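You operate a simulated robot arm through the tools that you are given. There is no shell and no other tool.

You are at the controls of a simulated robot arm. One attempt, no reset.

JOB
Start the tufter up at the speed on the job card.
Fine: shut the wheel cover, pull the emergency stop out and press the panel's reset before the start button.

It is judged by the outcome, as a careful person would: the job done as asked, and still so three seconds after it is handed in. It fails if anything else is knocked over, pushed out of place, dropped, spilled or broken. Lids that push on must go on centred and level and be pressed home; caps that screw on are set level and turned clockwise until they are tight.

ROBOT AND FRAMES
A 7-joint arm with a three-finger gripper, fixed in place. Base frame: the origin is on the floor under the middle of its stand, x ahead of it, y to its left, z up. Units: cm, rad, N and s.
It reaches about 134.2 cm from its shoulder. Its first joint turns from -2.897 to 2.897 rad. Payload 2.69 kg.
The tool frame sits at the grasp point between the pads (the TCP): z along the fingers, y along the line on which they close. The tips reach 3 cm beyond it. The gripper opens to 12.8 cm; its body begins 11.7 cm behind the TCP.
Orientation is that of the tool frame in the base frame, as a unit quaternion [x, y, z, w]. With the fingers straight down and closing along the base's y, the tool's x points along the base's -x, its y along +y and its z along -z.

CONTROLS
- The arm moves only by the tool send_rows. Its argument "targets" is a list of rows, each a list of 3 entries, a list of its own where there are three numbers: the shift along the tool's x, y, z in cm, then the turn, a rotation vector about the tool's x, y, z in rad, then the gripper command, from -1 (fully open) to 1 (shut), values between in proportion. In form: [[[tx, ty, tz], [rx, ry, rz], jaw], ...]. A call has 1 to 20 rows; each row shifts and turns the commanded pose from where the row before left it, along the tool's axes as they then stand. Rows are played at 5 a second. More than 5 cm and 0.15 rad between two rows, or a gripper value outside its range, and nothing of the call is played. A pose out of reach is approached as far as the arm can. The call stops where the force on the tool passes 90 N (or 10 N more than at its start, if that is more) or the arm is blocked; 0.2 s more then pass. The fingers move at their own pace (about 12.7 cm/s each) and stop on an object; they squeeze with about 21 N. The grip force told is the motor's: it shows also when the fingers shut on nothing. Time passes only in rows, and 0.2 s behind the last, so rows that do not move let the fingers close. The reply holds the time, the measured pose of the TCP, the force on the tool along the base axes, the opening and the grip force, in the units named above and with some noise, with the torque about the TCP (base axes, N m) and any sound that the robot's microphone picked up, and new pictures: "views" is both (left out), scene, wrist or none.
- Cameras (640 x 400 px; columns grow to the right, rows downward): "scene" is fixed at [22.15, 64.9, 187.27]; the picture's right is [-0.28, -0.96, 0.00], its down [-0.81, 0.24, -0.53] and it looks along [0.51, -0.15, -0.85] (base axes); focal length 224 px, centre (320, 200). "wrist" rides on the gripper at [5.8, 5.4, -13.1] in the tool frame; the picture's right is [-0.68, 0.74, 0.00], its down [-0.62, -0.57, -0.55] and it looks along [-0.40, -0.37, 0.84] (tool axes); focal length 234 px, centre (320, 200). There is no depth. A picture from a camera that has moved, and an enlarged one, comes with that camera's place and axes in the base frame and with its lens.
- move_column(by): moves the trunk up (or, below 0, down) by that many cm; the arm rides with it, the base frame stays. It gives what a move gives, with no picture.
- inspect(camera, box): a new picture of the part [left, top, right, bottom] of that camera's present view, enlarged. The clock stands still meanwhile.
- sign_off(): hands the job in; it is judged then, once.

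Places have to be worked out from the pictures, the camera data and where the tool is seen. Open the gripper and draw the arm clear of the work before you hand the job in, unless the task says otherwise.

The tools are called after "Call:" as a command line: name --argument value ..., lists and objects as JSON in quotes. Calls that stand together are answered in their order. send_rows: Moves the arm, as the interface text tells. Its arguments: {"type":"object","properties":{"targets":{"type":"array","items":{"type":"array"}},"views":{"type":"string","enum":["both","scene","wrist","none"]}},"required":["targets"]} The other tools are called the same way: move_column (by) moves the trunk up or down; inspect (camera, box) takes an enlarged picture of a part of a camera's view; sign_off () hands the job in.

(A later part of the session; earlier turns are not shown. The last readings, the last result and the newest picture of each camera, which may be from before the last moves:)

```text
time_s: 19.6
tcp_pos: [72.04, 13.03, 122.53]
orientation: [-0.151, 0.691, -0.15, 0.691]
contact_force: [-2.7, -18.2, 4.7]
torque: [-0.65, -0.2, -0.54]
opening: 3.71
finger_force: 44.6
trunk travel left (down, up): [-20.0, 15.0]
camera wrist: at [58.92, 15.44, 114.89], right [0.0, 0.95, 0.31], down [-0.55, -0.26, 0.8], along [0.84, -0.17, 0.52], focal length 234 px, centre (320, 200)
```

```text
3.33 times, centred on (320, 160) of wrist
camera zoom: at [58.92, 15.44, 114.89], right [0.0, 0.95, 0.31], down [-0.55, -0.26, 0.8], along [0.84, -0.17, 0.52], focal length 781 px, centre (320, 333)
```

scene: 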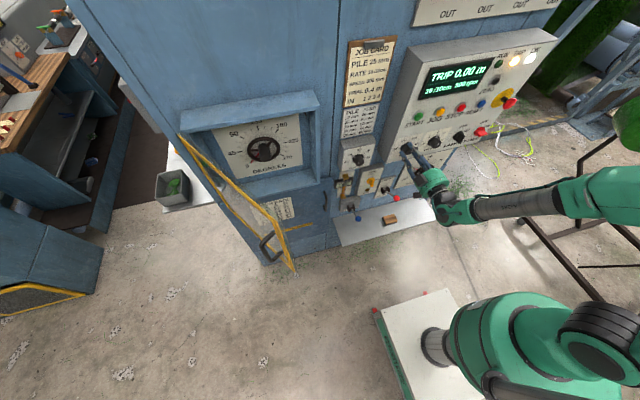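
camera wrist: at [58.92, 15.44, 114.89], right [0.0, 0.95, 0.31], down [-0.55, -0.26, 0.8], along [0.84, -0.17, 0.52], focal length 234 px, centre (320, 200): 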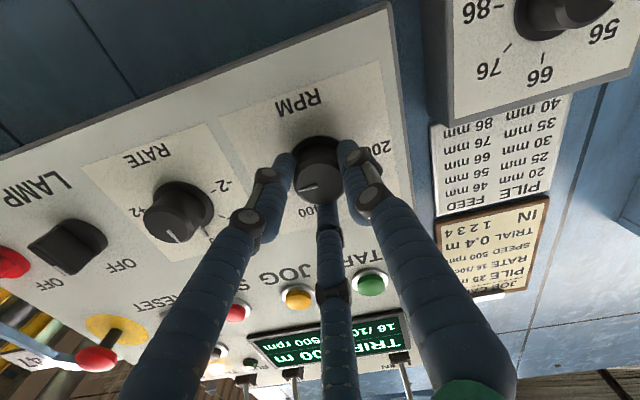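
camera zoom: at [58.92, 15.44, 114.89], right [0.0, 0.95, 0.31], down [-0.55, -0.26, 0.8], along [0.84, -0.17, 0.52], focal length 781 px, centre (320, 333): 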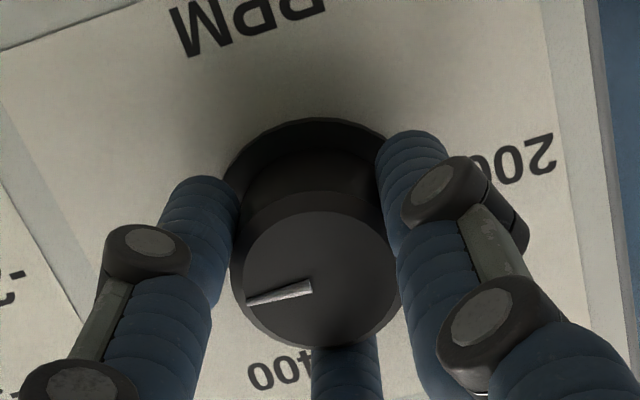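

The pointer is now about 94°. One last nudge, then I'll release and withdraw straight back.

Call:
send_rows --targets '[[[0, 0, 0], [0, 0, 0.06], 1], [[0, 0, 0], [0, 0, 0], 1], [[0, 0, 0], [0, 0, 0], 0.2], [[0, 0, 0], [0, 0, 0], 0.0], [[0, 0, 0], [0, 0, 0], -0.1], [[0, 0, -3], [0, 0, 0], -0.1], [[0, 0, -5], [0, 0, 0], -0.1], [[0, 0, -5], [0, 0, 0], -0.1]]' --views "both"

Call:
inspect --camera "scene" --box '[385, 50, 505, 170]'

Call:
inspect --camera "scene" --box '[390, 130, 430, 160]'

```text
time_s: 21.4
tcp_pos: [58.89, 13.28, 122.48]
orientation: [-0.132, 0.695, -0.13, 0.695]
contact_force: [0.2, 0.0, -0.1]
torque: [0.01, 0.02, 0.0]
opening: 7.04
finger_force: 0.1
trunk travel left (down, up): [-20.0, 15.0]
camera wrist: at [45.79, 16.13, 115.05], right [0.0, 0.93, 0.36], down [-0.55, -0.3, 0.78], along [0.84, -0.2, 0.51], focal length 234 px, centre (320, 200)
```

scene: 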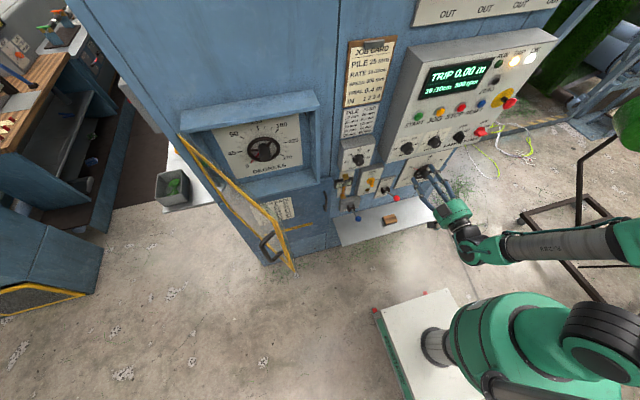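
wrist: 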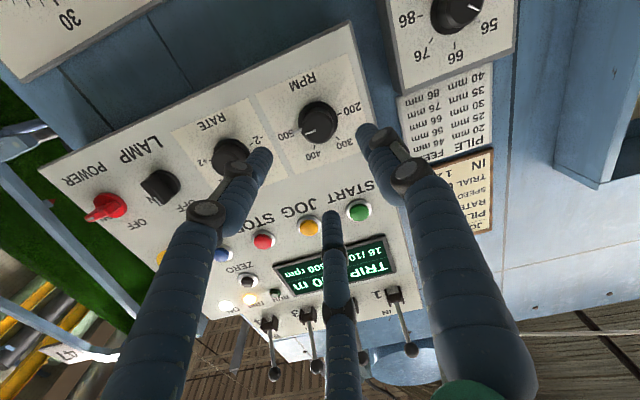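

```text
3.33 times, centred on (445, 110) of scene
camera zoom: at [22.15, 64.9, 187.27], right [-0.28, -0.96, 0.0], down [-0.81, 0.24, -0.53], along [0.51, -0.15, -0.85], focal length 746 px, centre (-97, 500)
```

zoom: 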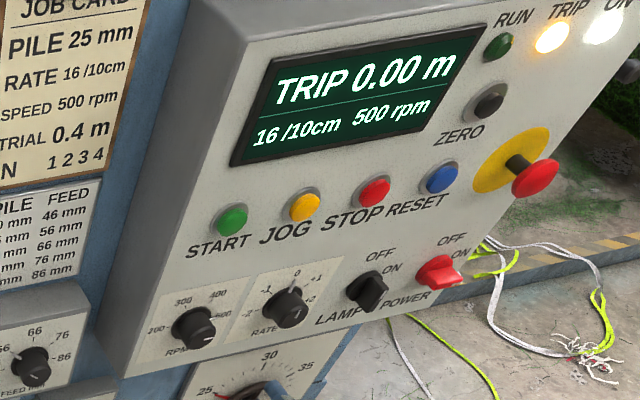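

```text
13.33 times, centred on (410, 145) of scene
camera zoom: at [22.15, 64.9, 187.27], right [-0.28, -0.96, 0.0], down [-0.81, 0.24, -0.53], along [0.51, -0.15, -0.85], focal length 2983 px, centre (-880, 933)
```

zoom: 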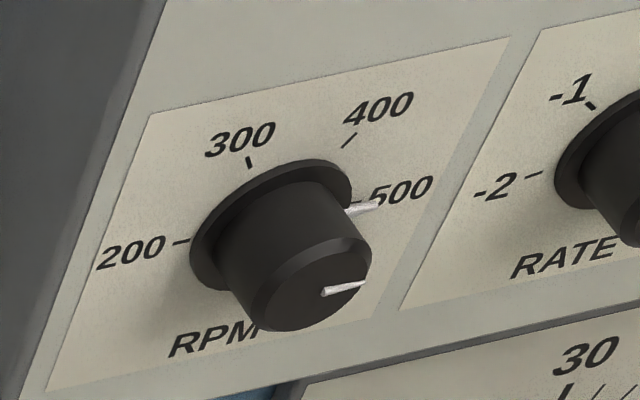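

The speed is set: pointer on 500, display 500 rpm. Next is the E-stop; I'll move in front of it, staying back at x about 59, with the fingers open to about 8.5 cm.

Call:
send_rows --targets '[[[-0.183, -4.584, 0], [0, 0, 0], -0.33], [[-0.183, -4.584, 0], [0, 0, 0], -0.33], [[-0.183, -4.584, 0], [0, 0, 0], -0.33], [[-0.183, -4.584, 0], [0, 0, 0], -0.33], [[-0.183, -4.584, 0], [0, 0, 0], -0.33], [[-0.183, -4.584, 0], [0, 0, 0], -0.33], [[-0.183, -4.584, 0], [0, 0, 0], -0.33], [[-0.183, -4.584, 0], [0, 0, 0], -0.33], [[0, 0, 0], [0, 0, 0], -0.33]]' --views "both"

Call:
inspect --camera "wrist" --box '[220, 60, 420, 200]'

Call:
inspect --camera "scene" --box '[440, 60, 560, 140]'

```text
time_s: 23.4
tcp_pos: [61.97, 1.66, 138.55]
orientation: [-0.12, 0.699, -0.142, 0.69]
contact_force: [0.0, 0.0, 0.6]
torque: [0.0, 0.03, -0.01]
opening: 8.52
finger_force: 0.1
out of reach, approached as far as the arm can: row 3, 4, 5, 6, 7, 8
trunk travel left (down, up): [-20.0, 15.0]
camera wrist: at [48.88, 4.91, 131.19], right [0.03, 0.93, 0.36], down [-0.55, -0.29, 0.78], along [0.83, -0.22, 0.51], focal length 234 px, centre (320, 200)
```

scene: 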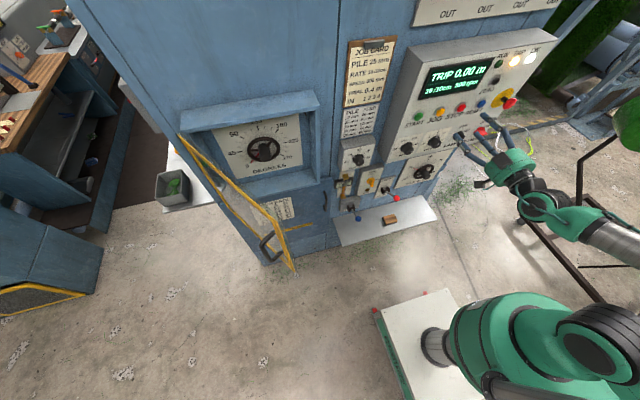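
wrist: 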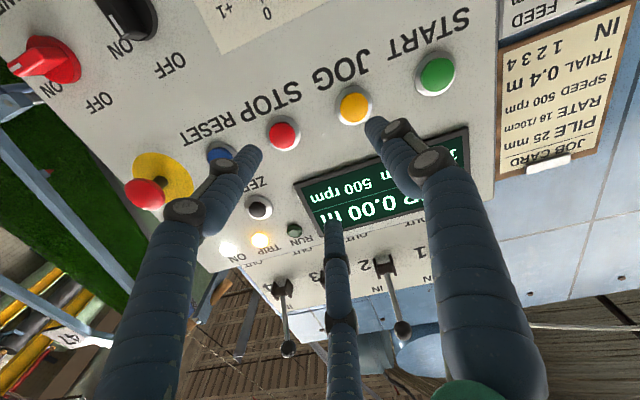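

```text
2.86 times, centred on (320, 130) of wrist
camera zoom: at [48.88, 4.91, 131.19], right [0.03, 0.93, 0.36], down [-0.55, -0.29, 0.78], along [0.83, -0.22, 0.51], focal length 669 px, centre (320, 400)
```

zoom: 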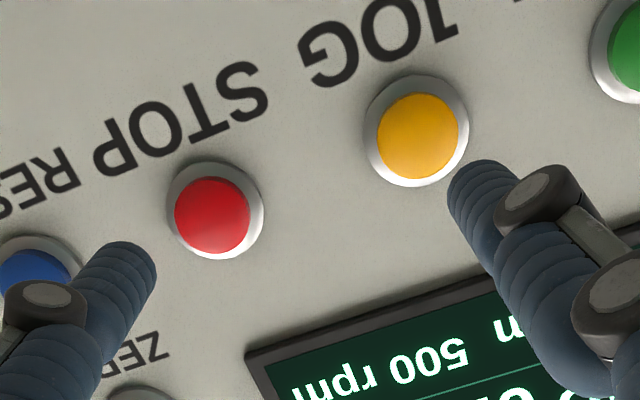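

```text
5.00 times, centred on (500, 100) of scene
camera zoom: at [22.15, 64.9, 187.27], right [-0.28, -0.96, 0.0], down [-0.81, 0.24, -0.53], along [0.51, -0.15, -0.85], focal length 1119 px, centre (-580, 700)
```

zoom: 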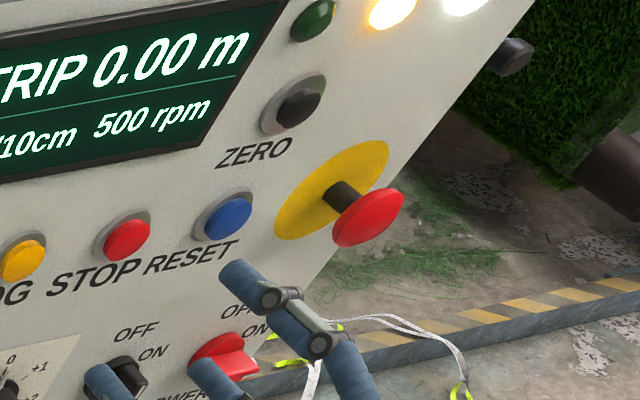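

The move went out of reach partway; the wrist roll seems to be near its limit here. I'll roll the tool further the other way, towards -1.6 rad, a little at a time, and see how the pose responds.

Call:
send_rows --targets '[[[0, 0, -1], [0, 0, -0.15], -0.33], [[0, 0, 0], [0, 0, -0.15], -0.33]]' --views "none"

```text
time_s: 23.9
tcp_pos: [61.95, 3.11, 138.42]
orientation: [-0.231, 0.669, -0.235, 0.666]
contact_force: [-0.7, 0.2, 0.3]
torque: [-0.01, 0.01, 0.01]
opening: 8.51
finger_force: 0.1
out of reach, approached as far as the arm can: row 1
trunk travel left (down, up): [-20.0, 15.0]
```

The commanded pose follows the achieved one and rolling works. Continuing to roll to about -1.6 rad.

Call:
send_rows --targets '[[[0, 0, -1], [0, 0, -0.15], -0.33], [[0, 0, -1], [0, 0, -0.15], -0.33], [[0, 0, 0], [0, 0, -0.15], -0.33], [[0, 0, 0], [0, 0, -0.15], -0.33], [[0, 0, 0], [0, 0, -0.15], -0.33], [[0, 0, 0], [0, 0, -0.15], -0.33]]' --views "none"

```text
time_s: 25.4
tcp_pos: [59.95, 3.1, 138.32]
orientation: [0.5, -0.501, 0.501, -0.498]
contact_force: [-0.7, -0.3, -0.8]
torque: [0.0, -0.02, -0.01]
opening: 8.53
finger_force: 0.0
trunk travel left (down, up): [-20.0, 15.0]
```

The roll is now -90° (tool x is base -y, tool y is base -z). I'll move right to y about -20.3 and z about 137.3.

Call:
send_rows --targets '[[[4.68, 0.2, -0.2], [0, 0, 0], -0.33], [[4.68, 0.2, -0.2], [0, 0, 0], -0.33], [[4.68, 0.2, -0.2], [0, 0, 0], -0.33], [[4.68, 0.2, -0.2], [0, 0, 0], -0.33], [[4.68, 0.2, -0.2], [0, 0, 0], -0.33], [[0, 0, 0], [0, 0, 0], -0.33]]' --views "both"

Call:
inspect --camera "wrist" --box '[220, 60, 420, 200]'

Call:
inspect --camera "scene" --box '[440, 60, 560, 140]'

```text
time_s: 26.8
tcp_pos: [59.77, 2.09, 138.67]
orientation: [-0.496, 0.507, -0.504, 0.494]
contact_force: [1.2, -0.6, 0.3]
torque: [0.01, -0.01, 0.02]
opening: 8.49
finger_force: 0.0
out of reach, approached as far as the arm can: row 1, 2, 3, 4, 5
trunk travel left (down, up): [-20.0, 15.0]
camera wrist: at [46.52, -3.4, 133.23], right [0.01, 0.68, -0.74], down [-0.53, 0.63, 0.57], along [0.85, 0.39, 0.37], focal length 234 px, centre (320, 200)
```

scene: 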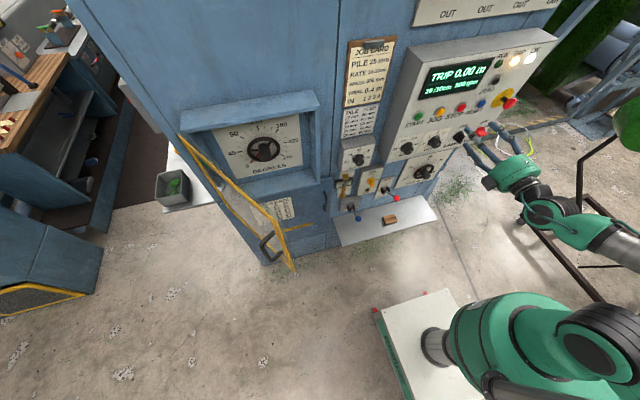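
wrist: 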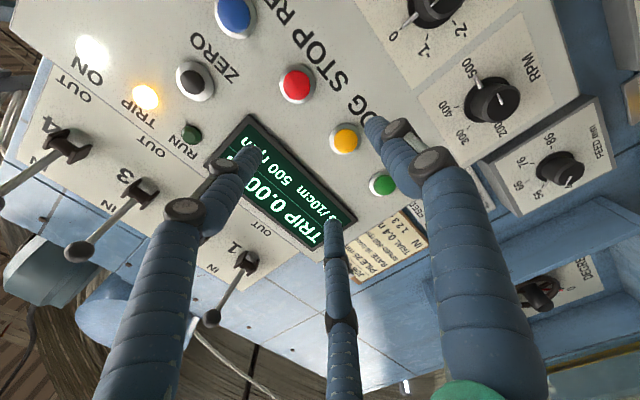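

```text
2.86 times, centred on (320, 130) of wrist
camera zoom: at [46.52, -3.4, 133.23], right [0.01, 0.68, -0.74], down [-0.53, 0.63, 0.57], along [0.85, 0.39, 0.37], focal length 669 px, centre (320, 400)
```

zoom: 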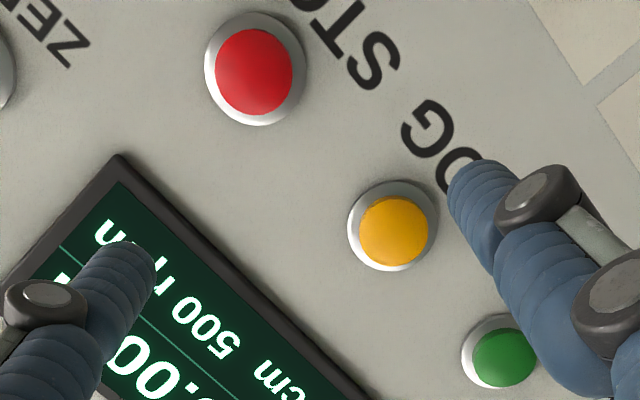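

```text
5.00 times, centred on (500, 100) of scene
camera zoom: at [22.15, 64.9, 187.27], right [-0.28, -0.96, 0.0], down [-0.81, 0.24, -0.53], along [0.51, -0.15, -0.85], focal length 1119 px, centre (-580, 700)
```

zoom: 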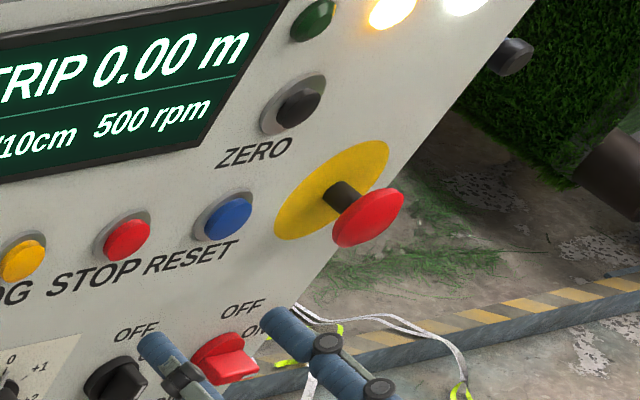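

At this yaw the wrist looks singular as it crosses the robot's centreline, with the hand aligned to the forearm. I'll back off, pitch the tool down, cross to the right with the tool pointing down, then pitch up again there.

Call:
send_rows --targets '[[[0, 0, -4], [0, 0, 0], -0.33], [[0, 0, -4], [0, 0, 0], -0.33], [[0, 0, 0], [-0.15, 0, 0], -0.33], [[0, 0, 0], [-0.15, 0, 0], -0.33], [[0, 0, 0], [-0.15, 0, 0], -0.33], [[0, 0, 0], [-0.15, 0, 0], -0.33], [[0, 0, 0], [-0.15, 0, 0], -0.33], [[0, 0, 0], [-0.15, 0, 0], -0.33], [[0, 0, 0], [-0.15, 0, 0], -0.33], [[0, 0, 0], [-0.15, 0, 0], -0.33], [[0, 0, 0], [-0.15, 0, 0], -0.33], [[0, 0, 0], [-0.15, 0, 0], -0.33]]' --views "scene"

```text
time_s: 29.4
tcp_pos: [51.99, 1.12, 138.79]
orientation: [-0.688, 0.704, -0.131, 0.117]
contact_force: [-0.6, -0.2, -0.8]
torque: [-0.02, 0.06, 0.02]
opening: 8.54
finger_force: 0.0
out of reach, approached as far as the arm can: row 1, 7, 8
trunk travel left (down, up): [-20.0, 15.0]
```

scene: 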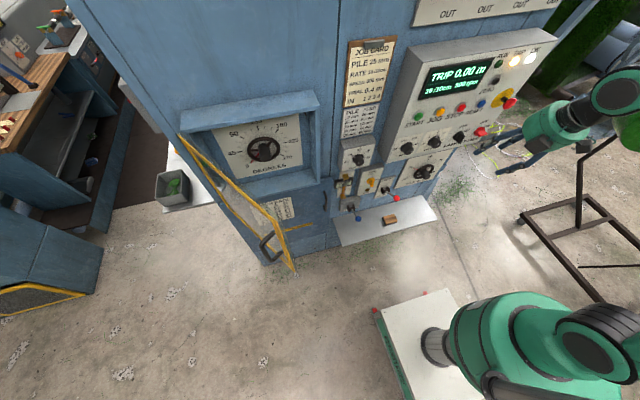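

The tool is now pointing mostly down. I'll move right to y about -20 and roll back to the standard orientation.

Call:
send_rows --targets '[[[4.4, 0, 0], [0, 0, 0], -0.33], [[4.4, 0, 0], [0, 0, 0], -0.33], [[4.4, 0, 0], [0, 0, 0], -0.33], [[4.4, 0, 0], [0, 0, 0], -0.33], [[4.0, 0, 0], [0, 0, 0], -0.33], [[0, 0, 0], [0, 0, 0.15], -0.33], [[0, 0, 0], [0, 0, 0.15], -0.33], [[0, 0, 0], [0, 0, 0.15], -0.33], [[0, 0, 0], [0, 0, 0.15], -0.33], [[0, 0, 0], [0, 0, 0.15], -0.33], [[0, 0, 0], [0, 0, 0.15], -0.33], [[0, 0, 0], [0, 0, 0.15], -0.33], [[0, 0, 0], [0, 0, 0.15], -0.33], [[0, 0, 0], [0, 0, 0.15], -0.33], [[0, 0, 0], [0, 0, 0.15], -0.33]]' --views "none"

```text
time_s: 32.5
tcp_pos: [51.41, -20.49, 139.15]
orientation: [-0.023, 0.984, -0.018, 0.176]
contact_force: [0.2, -0.1, 0.4]
torque: [-0.02, 0.0, 0.03]
opening: 8.52
finger_force: 0.1
trunk travel left (down, up): [-20.0, 15.0]
```

I'm on the right-hand side with the standard roll. Now I'll pitch up to horizontal here.

Call:
send_rows --targets '[[[0, 0, 0], [0.0008, -0.1353, 0.0069], -0.33], [[0, 0, 0], [0.0008, -0.1353, 0.0069], -0.33], [[0, 0, 0], [0.0008, -0.1353, 0.0069], -0.33], [[0, 0, 0], [0.0008, -0.1353, 0.0069], -0.33], [[0, 0, 0], [0.0008, -0.1353, 0.0069], -0.33], [[0, 0, 0], [0.0008, -0.1353, 0.0069], -0.33], [[0, 0, 0], [0.0008, -0.1353, 0.0069], -0.33], [[0, 0, 0], [0.0008, -0.1353, 0.0069], -0.33], [[0, 0, 0], [0.0008, -0.1353, 0.0069], -0.33]]' --views "both"

```text
time_s: 34.5
tcp_pos: [51.39, -20.51, 139.25]
orientation: [0.001, 0.704, 0.0, 0.71]
contact_force: [0.1, -0.5, 0.0]
torque: [0.02, 0.02, -0.02]
opening: 8.5
finger_force: 0.0
trunk travel left (down, up): [-20.0, 15.0]
camera wrist: at [38.33, -15.04, 133.23], right [0.0, 0.74, 0.68], down [-0.55, -0.57, 0.61], along [0.83, -0.37, 0.41], focal length 234 px, centre (320, 200)
```

scene: 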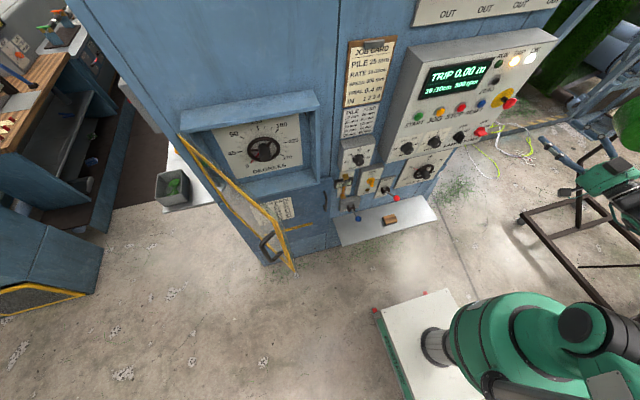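
wrist: 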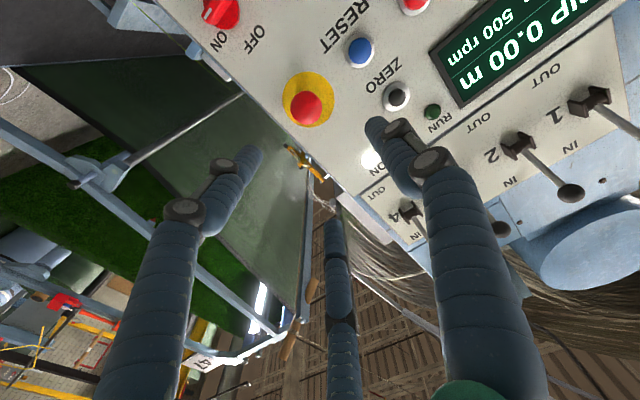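

That worked: the tool is horizontal on the right side. I'll zoom the wrist view to locate the E-stop.

Call:
inspect --camera "wrist" --box '[240, 40, 390, 160]'

Call:
inspect --camera "scene" --box '[480, 75, 540, 115]'

```text
3.33 times, centred on (315, 100) of wrist
camera zoom: at [38.33, -15.04, 133.23], right [0.0, 0.74, 0.68], down [-0.55, -0.57, 0.61], along [0.83, -0.37, 0.41], focal length 781 px, centre (337, 533)
```

zoom: 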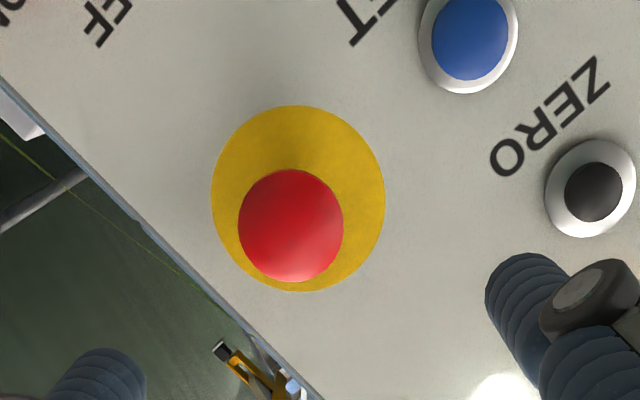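

```text
10.00 times, centred on (510, 95) of scene
camera zoom: at [22.15, 64.9, 187.27], right [-0.28, -0.96, 0.0], down [-0.81, 0.24, -0.53], along [0.51, -0.15, -0.85], focal length 2237 px, centre (-1580, 1250)
```

zoom: 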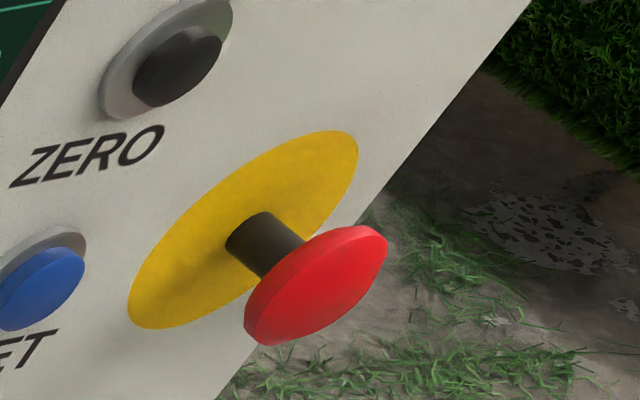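

The E-stop axis is at about y -20.6, z 137.3, with a head about 4.4 cm across and its face near x 71.5. I'll align and approach to just short of it.

Call:
send_rows --targets '[[[0.98, 0, 3.7], [0, 0, 0], -0.25], [[0.97, 0, 3.7], [0, 0, 0], -0.25], [[0, 0, 3.7], [0, 0, 0], -0.25], [[0, 0, 3.5], [0, 0, 0], -0.25], [[0, 0, 0], [0, 0, 0], -0.25]]' --views "both"

Call:
inspect --camera "wrist" --box '[220, 60, 420, 220]'

Call:
inspect --camera "scene" --box '[470, 75, 560, 135]'

```text
time_s: 35.8
tcp_pos: [66.13, -20.28, 137.43]
orientation: [0.0, 0.707, 0.001, 0.707]
contact_force: [0.2, 0.4, -0.4]
torque: [0.0, -0.05, 0.05]
opening: 8.02
finger_force: 0.1
trunk travel left (down, up): [-20.0, 15.0]
camera wrist: at [53.0, -14.95, 131.47], right [0.0, 0.74, 0.68], down [-0.55, -0.57, 0.61], along [0.84, -0.37, 0.41], focal length 234 px, centre (320, 200)
```

scene: 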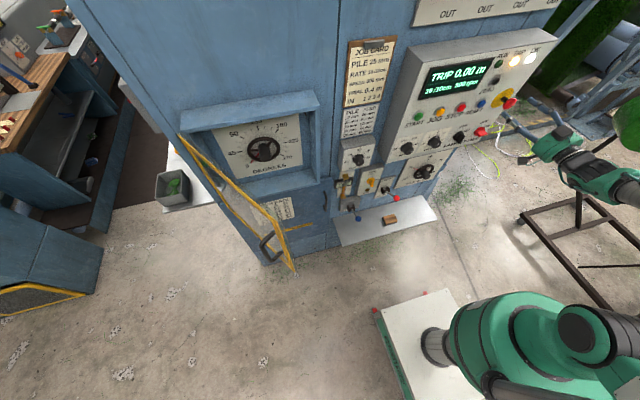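
wrist: 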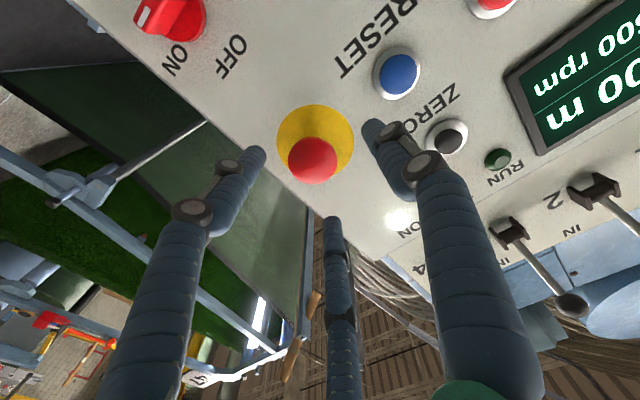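

```text
2.50 times, centred on (320, 140) of wrist
camera zoom: at [53.0, -14.95, 131.47], right [0.0, 0.74, 0.68], down [-0.55, -0.57, 0.61], along [0.84, -0.37, 0.41], focal length 585 px, centre (320, 350)
```

zoom: 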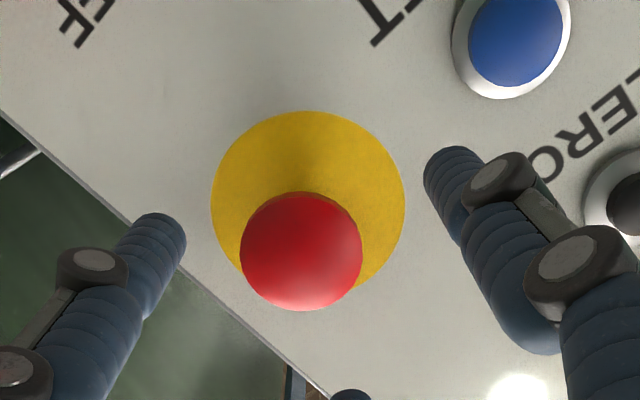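

```text
6.67 times, centred on (515, 105) of scene
camera zoom: at [22.15, 64.9, 187.27], right [-0.28, -0.96, 0.0], down [-0.81, 0.24, -0.53], along [0.51, -0.15, -0.85], focal length 1492 px, centre (-980, 833)
```

zoom: 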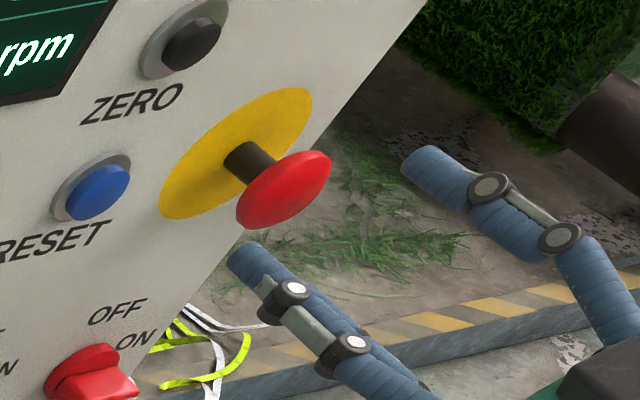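

Alignment is good: axis about y -20.5, z 137.1, head near x 71. I'll correct slightly, advance so the pads straddle the head, and close.

Call:
send_rows --targets '[[[0.3, -0.2, 2.5], [0, 0, 0], -0.25], [[0, 0, 2.5], [0, 0, 0], -0.25], [[0, 0, 0], [0, 0, 0], 0.1], [[0, 0, 0], [0, 0, 0], 0.4], [[0, 0, 0], [0, 0, 0], 1], [[0, 0, 0], [0, 0, 0], 1]]' --views "both"

Call:
inspect --camera "wrist" --box '[220, 60, 420, 220]'

Call:
inspect --camera "scene" --box '[470, 75, 560, 135]'

```text
time_s: 37.1
tcp_pos: [70.98, -20.55, 137.49]
orientation: [0.0, 0.704, 0.001, 0.71]
contact_force: [0.9, -10.8, 22.6]
torque: [-0.39, -0.43, -0.22]
opening: 4.8
finger_force: 20.9
trunk travel left (down, up): [-20.0, 15.0]
camera wrist: at [57.86, -15.23, 131.46], right [-0.01, 0.74, 0.68], down [-0.55, -0.57, 0.61], along [0.83, -0.37, 0.41], focal length 234 px, centre (320, 200)
```

scene: 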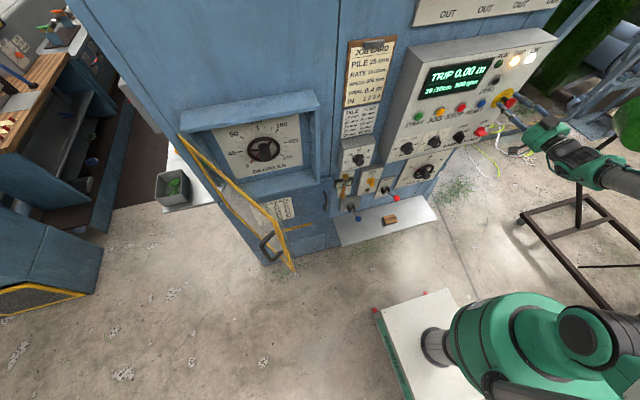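
wrist: 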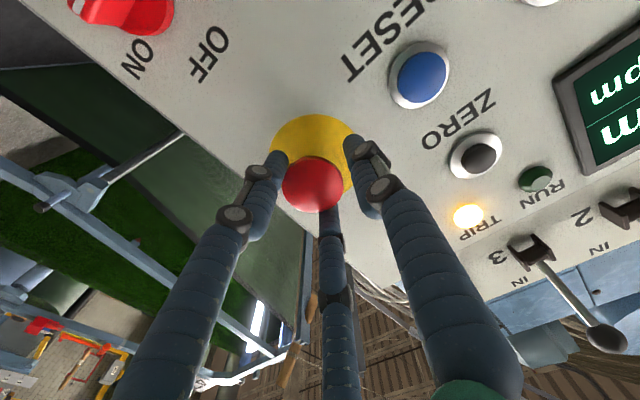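

```text
2.50 times, centred on (320, 140) of wrist
camera zoom: at [57.86, -15.23, 131.46], right [-0.01, 0.74, 0.68], down [-0.55, -0.57, 0.61], along [0.83, -0.37, 0.41], focal length 585 px, centre (320, 350)
```

zoom: 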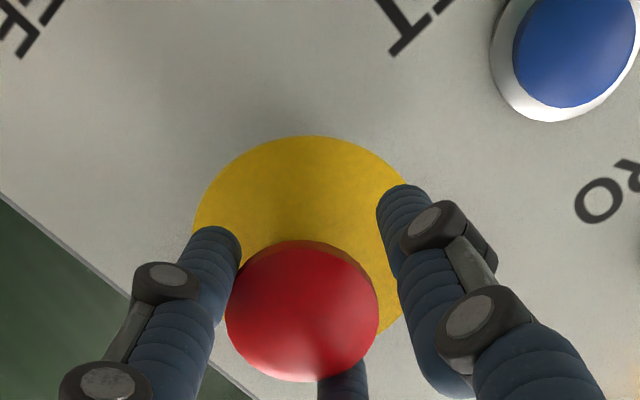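

```text
6.67 times, centred on (515, 105) of scene
camera zoom: at [22.15, 64.9, 187.27], right [-0.28, -0.96, 0.0], down [-0.81, 0.24, -0.53], along [0.51, -0.15, -0.85], focal length 1492 px, centre (-980, 833)
```

zoom: 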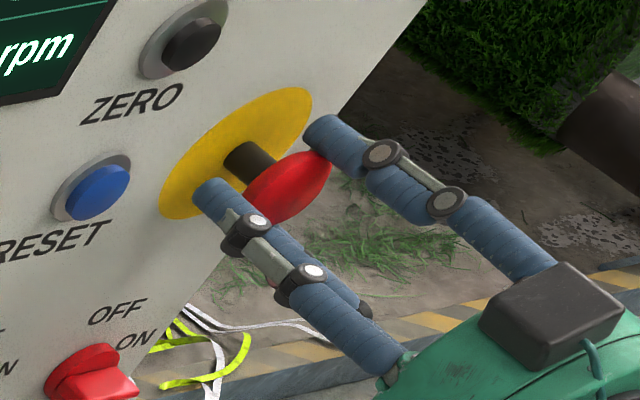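

The fingers have closed on the head at 4.8 cm. I'll pull straight back slowly and watch the force and the stem.

Call:
send_rows --targets '[[[0, 0, -0.4], [0, 0, 0], 1], [[0, 0, -0.4], [0, 0, 0], 1], [[0, 0, -0.4], [0, 0, 0], 1], [[0, 0, -0.4], [0, 0, 0], 1]]' --views "scene"

Call:
inspect --camera "scene" --box '[470, 50, 560, 135]'

```text
time_s: 38.1
tcp_pos: [69.37, -20.47, 137.46]
orientation: [-0.001, 0.704, 0.001, 0.71]
contact_force: [18.6, -11.0, 41.4]
torque: [-0.35, -0.42, 0.09]
opening: 4.85
finger_force: 20.3
trunk travel left (down, up): [-20.0, 15.0]
```

scene: 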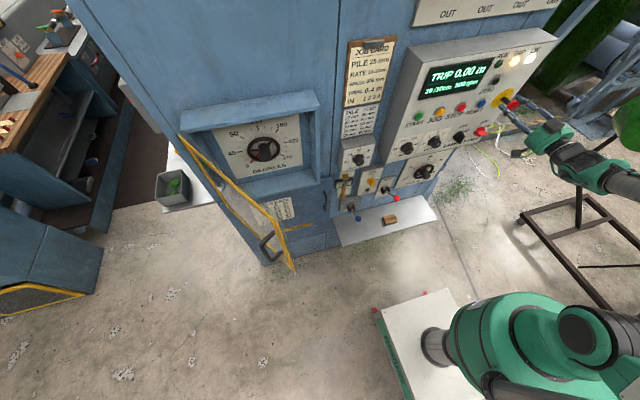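

```text
4.71 times, centred on (515, 92) of scene
camera zoom: at [22.15, 64.9, 187.27], right [-0.28, -0.96, 0.0], down [-0.81, 0.24, -0.53], along [0.51, -0.15, -0.85], focal length 1053 px, centre (-598, 706)
```

zoom: 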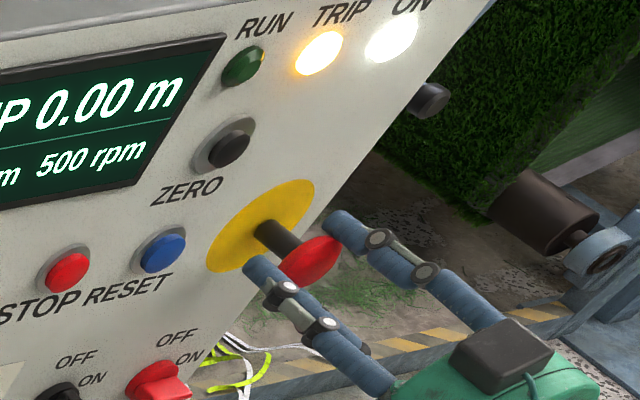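

The stem has lengthened and the force is 19 N, so it is coming out. I'll pull a bit further.

Call:
send_rows --targets '[[[0, 0, -0.4], [0, 0, 0], 1], [[0, 0, -0.4], [0, 0, 0], 1]]' --views "scene"

Call:
inspect --camera "scene" --box '[470, 50, 560, 135]'

```text
time_s: 38.8
tcp_pos: [68.67, -20.49, 137.34]
orientation: [0.0, 0.704, 0.0, 0.711]
contact_force: [18.6, -7.0, 42.7]
torque: [-0.48, -0.69, 0.09]
opening: 4.93
finger_force: 20.9
trunk travel left (down, up): [-20.0, 15.0]
```

scene: 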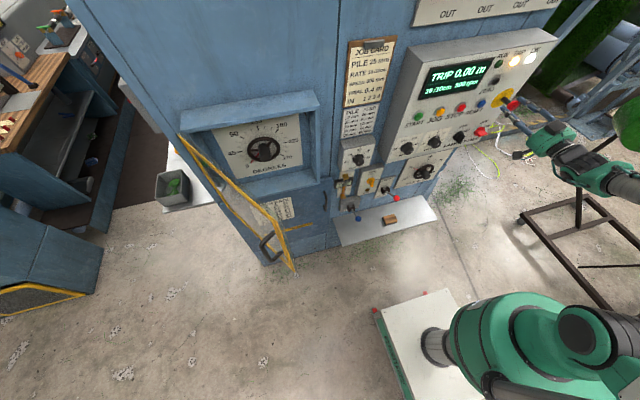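

```text
4.71 times, centred on (515, 92) of scene
camera zoom: at [22.15, 64.9, 187.27], right [-0.28, -0.96, 0.0], down [-0.81, 0.24, -0.53], along [0.51, -0.15, -0.85], focal length 1053 px, centre (-598, 706)
```

zoom: 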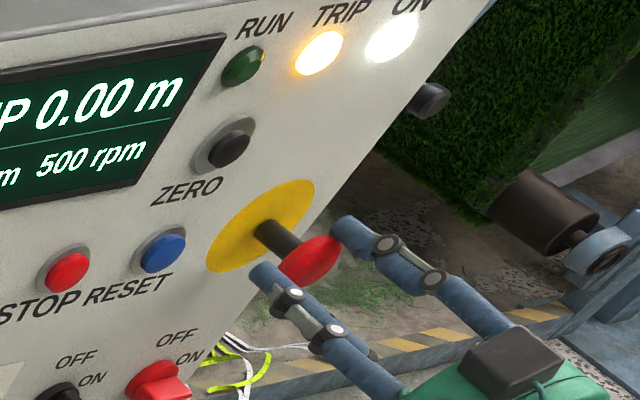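

The head came out about 1.5 cm and the fingers are now just slipping at its stop, so it's out. I'll open and withdraw, then verify it stays out.

Call:
send_rows --targets '[[[0, 0, 0], [0, 0, 0], 0.1], [[0, 0, 0], [0, 0, 0], -0.25], [[0, 0, 0], [0, 0, 0], -0.25], [[0, 0, -4], [0, 0, 0], -0.25], [[0, 0, -5], [0, 0, 0], -0.25], [[0, 0, -5], [0, 0, 0], -0.25]]' --views "both"

Call:
inspect --camera "scene" --box '[480, 75, 540, 115]'

Call:
inspect --camera "scene" --box '[385, 40, 550, 150]'

```text
time_s: 40.1
tcp_pos: [54.83, -20.42, 136.91]
orientation: [0.0, 0.707, 0.001, 0.708]
contact_force: [-0.7, -0.2, 0.1]
torque: [0.01, 0.03, 0.01]
opening: 8.01
finger_force: 0.0
trunk travel left (down, up): [-20.0, 15.0]
camera wrist: at [41.68, -15.06, 130.99], right [0.0, 0.74, 0.68], down [-0.55, -0.57, 0.61], along [0.83, -0.37, 0.41], focal length 234 px, centre (320, 200)
```

scene: 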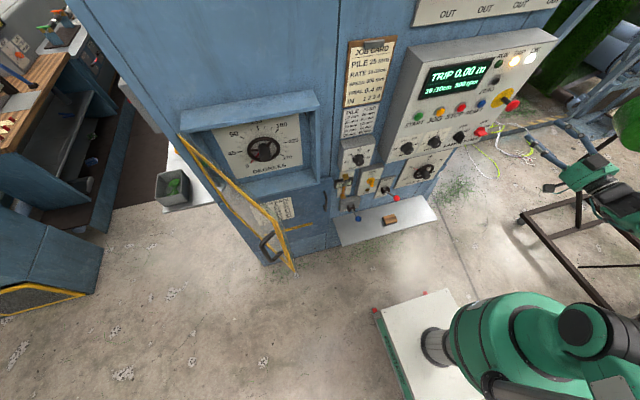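
wrist: 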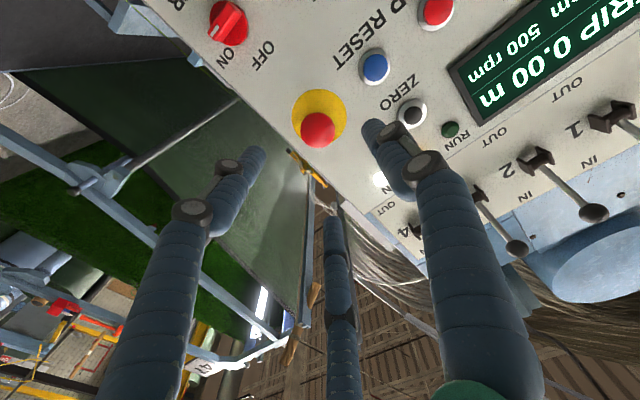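

```text
10.00 times, centred on (510, 95) of scene
camera zoom: at [22.15, 64.9, 187.27], right [-0.28, -0.96, 0.0], down [-0.81, 0.24, -0.53], along [0.51, -0.15, -0.85], focal length 2237 px, centre (-1580, 1250)
```

zoom: 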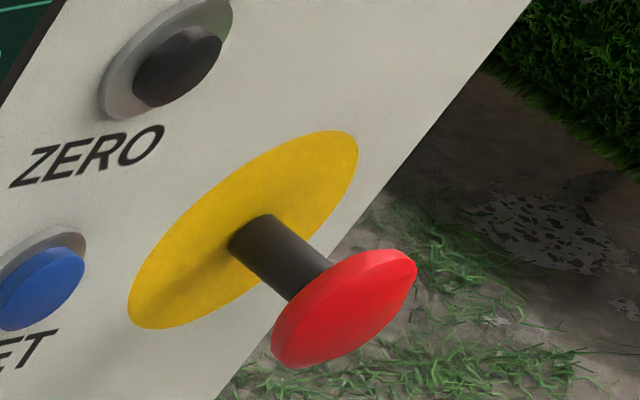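

```text
3.64 times, centred on (468, 95) of scene
camera zoom: at [22.15, 64.9, 187.27], right [-0.28, -0.96, 0.0], down [-0.81, 0.24, -0.53], along [0.51, -0.15, -0.85], focal length 814 px, centre (-216, 582)
```

zoom: 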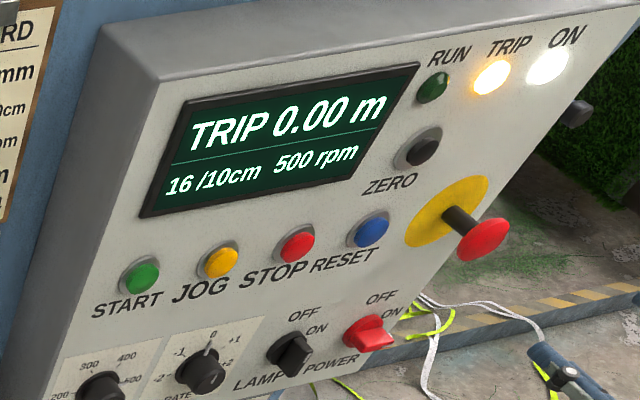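

E-stop confirmed out. Now the cover: I'll pitch the tool down here, then cross to the left side with the gripper shut.

Call:
send_rows --targets '[[[0, 0, -3], [0, 0.15, 0], -0.25], [[0, 0, 0], [0, 0.15, 0], 0.5], [[0, 0, 0], [0, 0.15, 0], 1], [[0, 0, 0], [0, 0.15, 0], 1], [[0, 0, 0], [0, 0.15, 0], 1], [[0, 0, 0], [0, 0.15, 0], 1], [[0, 0, 0], [0, 0.15, 0], 1], [[0, 0, 0], [0, 0.15, 0], 1], [[0, 0, 0], [0, 0.15, 0], 1], [[0, 0, 0], [0, 0.15, 0], 1], [[0, 0, 0], [0, 0.0708, 0], 1]]' --views "none"

Call:
send_rows --targets '[[[1, 4.8, -0.8], [0, 0, 0], 1], [[1, 4.8, -0.8], [0, 0, 0], 1], [[1, 4.8, -0.8], [0, 0, 0], 1], [[1, 4.8, -0.8], [0, 0, 0], 1], [[1, 4.8, -0.8], [0, 0, 0], 1], [[1, 4.8, -0.8], [0, 0, 0], 1], [[1, 4.8, -0.8], [0, 0, 0], 1], [[1, 4.8, -0.8], [0, 0, 0], 1], [[0, 4.8, 0], [0, 0, 0], 1], [[0, 4.8, 0], [0, 0, 0], 1], [[0, 4.8, 0], [0, 0, 0], 1], [[0, 4.8, 0], [0, 0, 0], 1]]' --views "scene"

```text
time_s: 42.5
tcp_pos: [51.67, -20.68, 136.88]
orientation: [0.0, 1.0, 0.0, 0.001]
contact_force: [0.5, 0.6, 0.1]
torque: [-0.02, 0.07, 0.02]
opening: 0.23
finger_force: 21.3
trunk travel left (down, up): [-20.0, 15.0]
```

```text
time_s: 45.1
tcp_pos: [43.59, 37.3, 143.33]
orientation: [0.0, 1.0, 0.0, 0.002]
contact_force: [0.2, -0.6, -0.2]
torque: [-0.04, 0.0, 0.02]
opening: 0.24
finger_force: 21.1
trunk travel left (down, up): [-20.0, 15.0]
```

scene: 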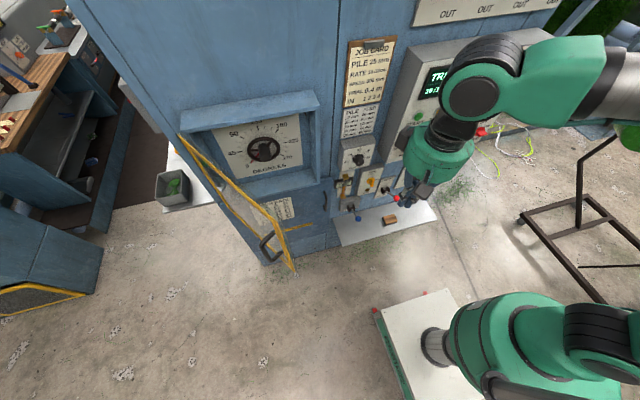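

Now on the left with the tool down. I'll shift further left and back, roll to -0.9, then pitch up to horizontal in front of the cover area.

Call:
send_rows --targets '[[[1.7, 4, -1.5], [0, 0, 0], 1], [[1.7, 4, -1.5], [0, 0, 0], 1], [[1.7, 4, -1.5], [0, 0, 0], 1], [[0, 0, 0], [0, 0, -0.15], 1], [[0, 0, 0], [0, 0, -0.15], 1], [[0, 0, 0], [0, 0, -0.15], 1], [[0, 0, 0], [0, 0, -0.15], 1], [[0, 0, 0], [0, 0, -0.15], 1], [[0, 0, 0], [0, 0, -0.15], 1]]' --views "none"

Call:
send_rows --targets '[[[0, 0, 0], [0.1175, -0.0932, 0], 1], [[0, 0, 0], [0.1175, -0.0932, 0], 1], [[0, 0, 0], [0.1175, -0.0932, 0], 1], [[0, 0, 0], [0.1175, -0.0932, 0], 1], [[0, 0, 0], [0.1175, -0.0932, 0], 1], [[0, 0, 0], [0.1175, -0.0932, 0], 1], [[0, 0, 0], [0.1175, -0.0932, 0], 1], [[0, 0, 0], [0.1175, -0.0932, 0], 1], [[0, 0, 0], [0.1175, -0.0932, 0], 1], [[0, 0, 0], [0.1175, -0.0932, 0], 1], [[0, 0, 0], [0.0555, -0.044, 0], 1]]' --views "both"

```text
time_s: 47.1
tcp_pos: [38.45, 48.94, 147.87]
orientation: [-0.436, 0.9, 0.0, 0.002]
contact_force: [0.9, 0.8, 0.0]
torque: [0.0, 0.01, 0.01]
opening: 0.23
finger_force: 21.2
trunk travel left (down, up): [-20.0, 15.0]
```

```text
time_s: 49.5
tcp_pos: [38.88, 48.59, 148.88]
orientation: [-0.298, 0.638, -0.305, 0.641]
contact_force: [-0.3, 0.4, 0.0]
torque: [-0.01, 0.01, -0.02]
opening: 0.21
finger_force: 21.1
trunk travel left (down, up): [-20.0, 15.0]
camera wrist: at [25.75, 47.54, 140.88], right [0.01, 0.99, -0.14], down [-0.55, 0.12, 0.82], along [0.83, 0.07, 0.55], focal length 234 px, centre (320, 200)
```

scene: 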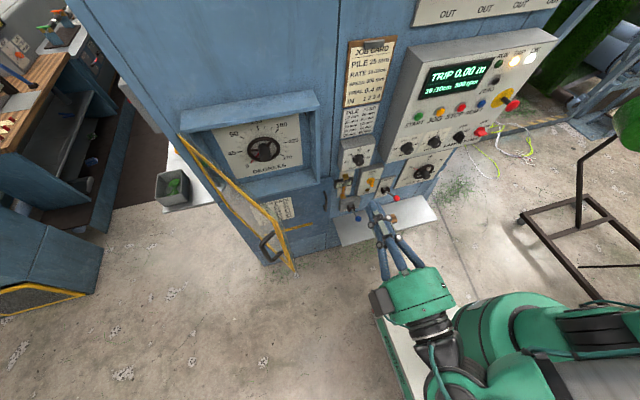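
wrist: 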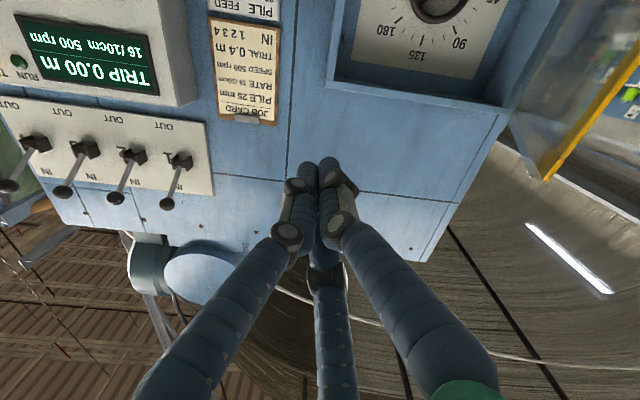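

The arm reaches here well. Using both cameras, the cover's free top corner is about [43.5, 67.8, 147.6] and its hinge is near [74.6, 87.2], about 58° open. I'll back up, lower to z about 142 and pass around the free edge to its outer side.

Call:
send_rows --targets '[[[2.18, 2.74, -2.5], [0, 0, 0], 1], [[2.18, 2.74, -2.5], [0, 0, 0], 1], [[-3.577, 2.838, 0], [0, 0, 0], 1], [[-3.577, 2.838, 0], [0, 0, 0], 1], [[-3.577, 2.838, 0], [0, 0, 0], 1], [[-3.577, 2.838, 0], [0, 0, 0], 1], [[-3.577, 2.838, 0], [0, 0, 0], 1], [[-3.577, 2.838, 0], [0, 0, 0], 1], [[0, 0, 0], [0, 0, 0], 1]]' --views "both"

Call:
inspect --camera "scene" --box '[170, 80, 410, 300]'

```text
time_s: 50.8
tcp_pos: [42.62, 54.13, 151.2]
orientation: [-0.197, 0.676, -0.307, 0.64]
contact_force: [0.2, -2.2, 0.5]
torque: [0.03, 0.08, 0.19]
opening: 0.23
finger_force: 20.8
trunk travel left (down, up): [-20.0, 15.0]
stopped in row 6: the arm was blocked; the commanded pose is now the measured one
camera wrist: at [29.77, 56.32, 143.12], right [0.16, 0.99, 0.01], down [-0.55, 0.08, 0.83], along [0.82, -0.14, 0.56], focal length 234 px, centre (320, 200)
```

scene: 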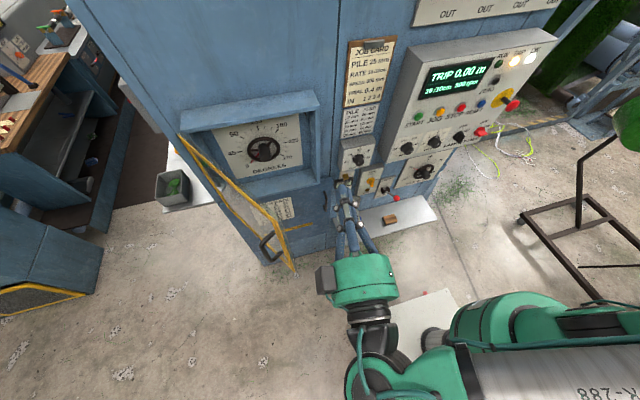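
wrist: 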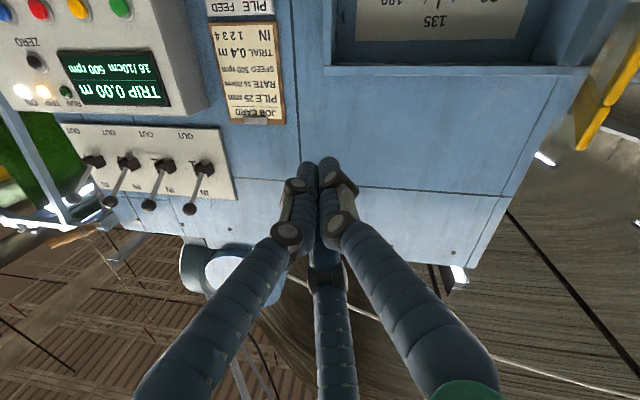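

```text
1.82 times, centred on (290, 190) of scene
camera zoom: at [22.15, 64.9, 187.27], right [-0.28, -0.96, 0.0], down [-0.81, 0.24, -0.53], along [0.51, -0.15, -0.85], focal length 407 px, centre (374, 218)
```

zoom: 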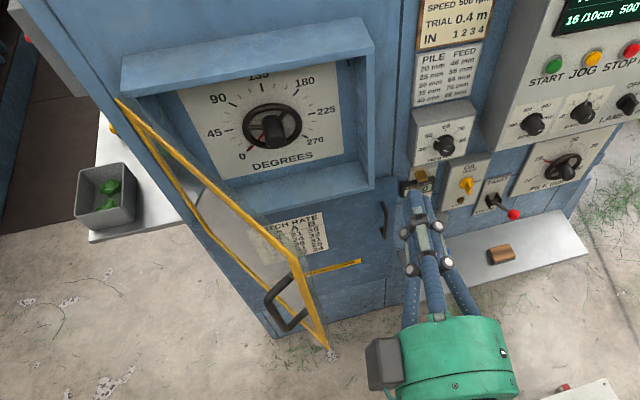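

The arm got blocked because a horizontal tool is too folded so close to the base. A 45° down-pitched tool should suit the whole sweep, so I'll pitch to 45° (roll about -0.5) here first.

Call:
send_rows --targets '[[[0, 0, 0], [-0.0975, 0.0929, 0.0258], 1], [[0, 0, 0], [-0.0975, 0.0929, 0.0258], 1], [[0, 0, 0], [-0.0975, 0.0929, 0.0258], 1], [[0, 0, 0], [-0.0975, 0.0929, 0.0258], 1], [[0, 0, 0], [-0.0975, 0.0929, 0.0258], 1], [[0, 0, 0], [-0.0975, 0.0929, 0.0258], 1]]' --views "none"

```text
time_s: 52.2
tcp_pos: [42.1, 54.87, 150.78]
orientation: [-0.234, 0.895, -0.096, 0.369]
contact_force: [-0.4, -0.8, 0.0]
torque: [-0.02, -0.01, 0.0]
opening: 0.23
finger_force: 21.2
trunk travel left (down, up): [-20.0, 15.0]
```

Good. Now I'll go up over the cover's top edge, left to y about 76, and check the picture before lowering.

Call:
send_rows --targets '[[[-2.11, -1.15, -1.49], [0, 0, 0], 1], [[-2.11, -1.15, -1.49], [0, 0, 0], 1], [[-2.014, 3.686, 0], [0, 0, 0], 1], [[-2.014, 3.686, 0], [0, 0, 0], 1], [[-2.014, 3.686, 0], [0, 0, 0], 1], [[-2.014, 3.686, 0], [0, 0, 0], 1], [[-2.014, 3.686, 0], [0, 0, 0], 1]]' --views "both"

Call:
inspect --camera "scene" --box '[170, 80, 410, 300]'

```text
time_s: 53.8
tcp_pos: [43.06, 76.22, 155.84]
orientation: [-0.234, 0.894, -0.097, 0.37]
contact_force: [-0.1, -0.2, -0.4]
torque: [0.0, 0.02, -0.01]
opening: 0.23
finger_force: 21.5
trunk travel left (down, up): [-20.0, 15.0]
camera wrist: at [28.42, 78.05, 159.53], right [0.16, 0.97, 0.16], down [0.19, -0.19, 0.96], along [0.97, -0.13, -0.21], focal length 234 px, centre (320, 200)
```

scene: 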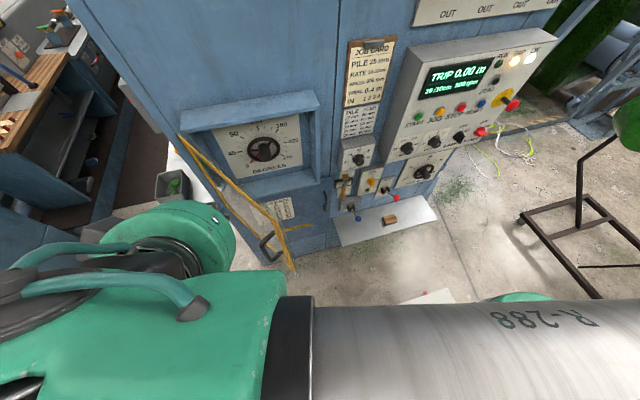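
wrist: 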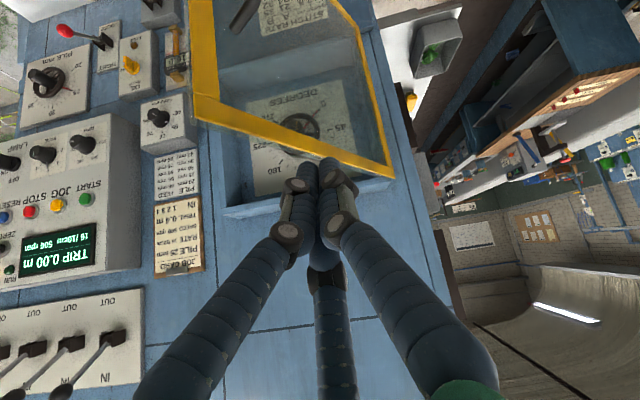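

```text
1.82 times, centred on (290, 190) of scene
camera zoom: at [22.15, 64.9, 187.27], right [-0.28, -0.96, 0.0], down [-0.81, 0.24, -0.53], along [0.51, -0.15, -0.85], focal length 407 px, centre (374, 218)
```

zoom: 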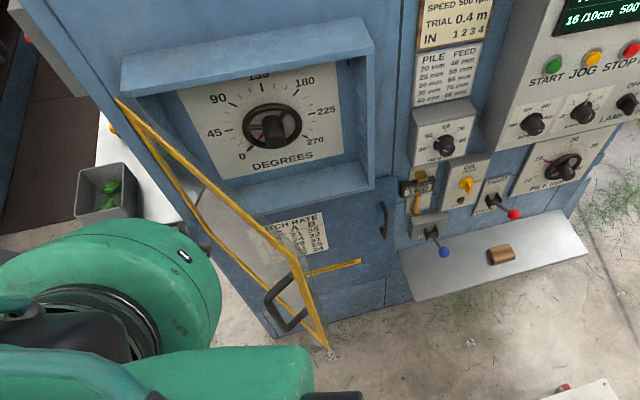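

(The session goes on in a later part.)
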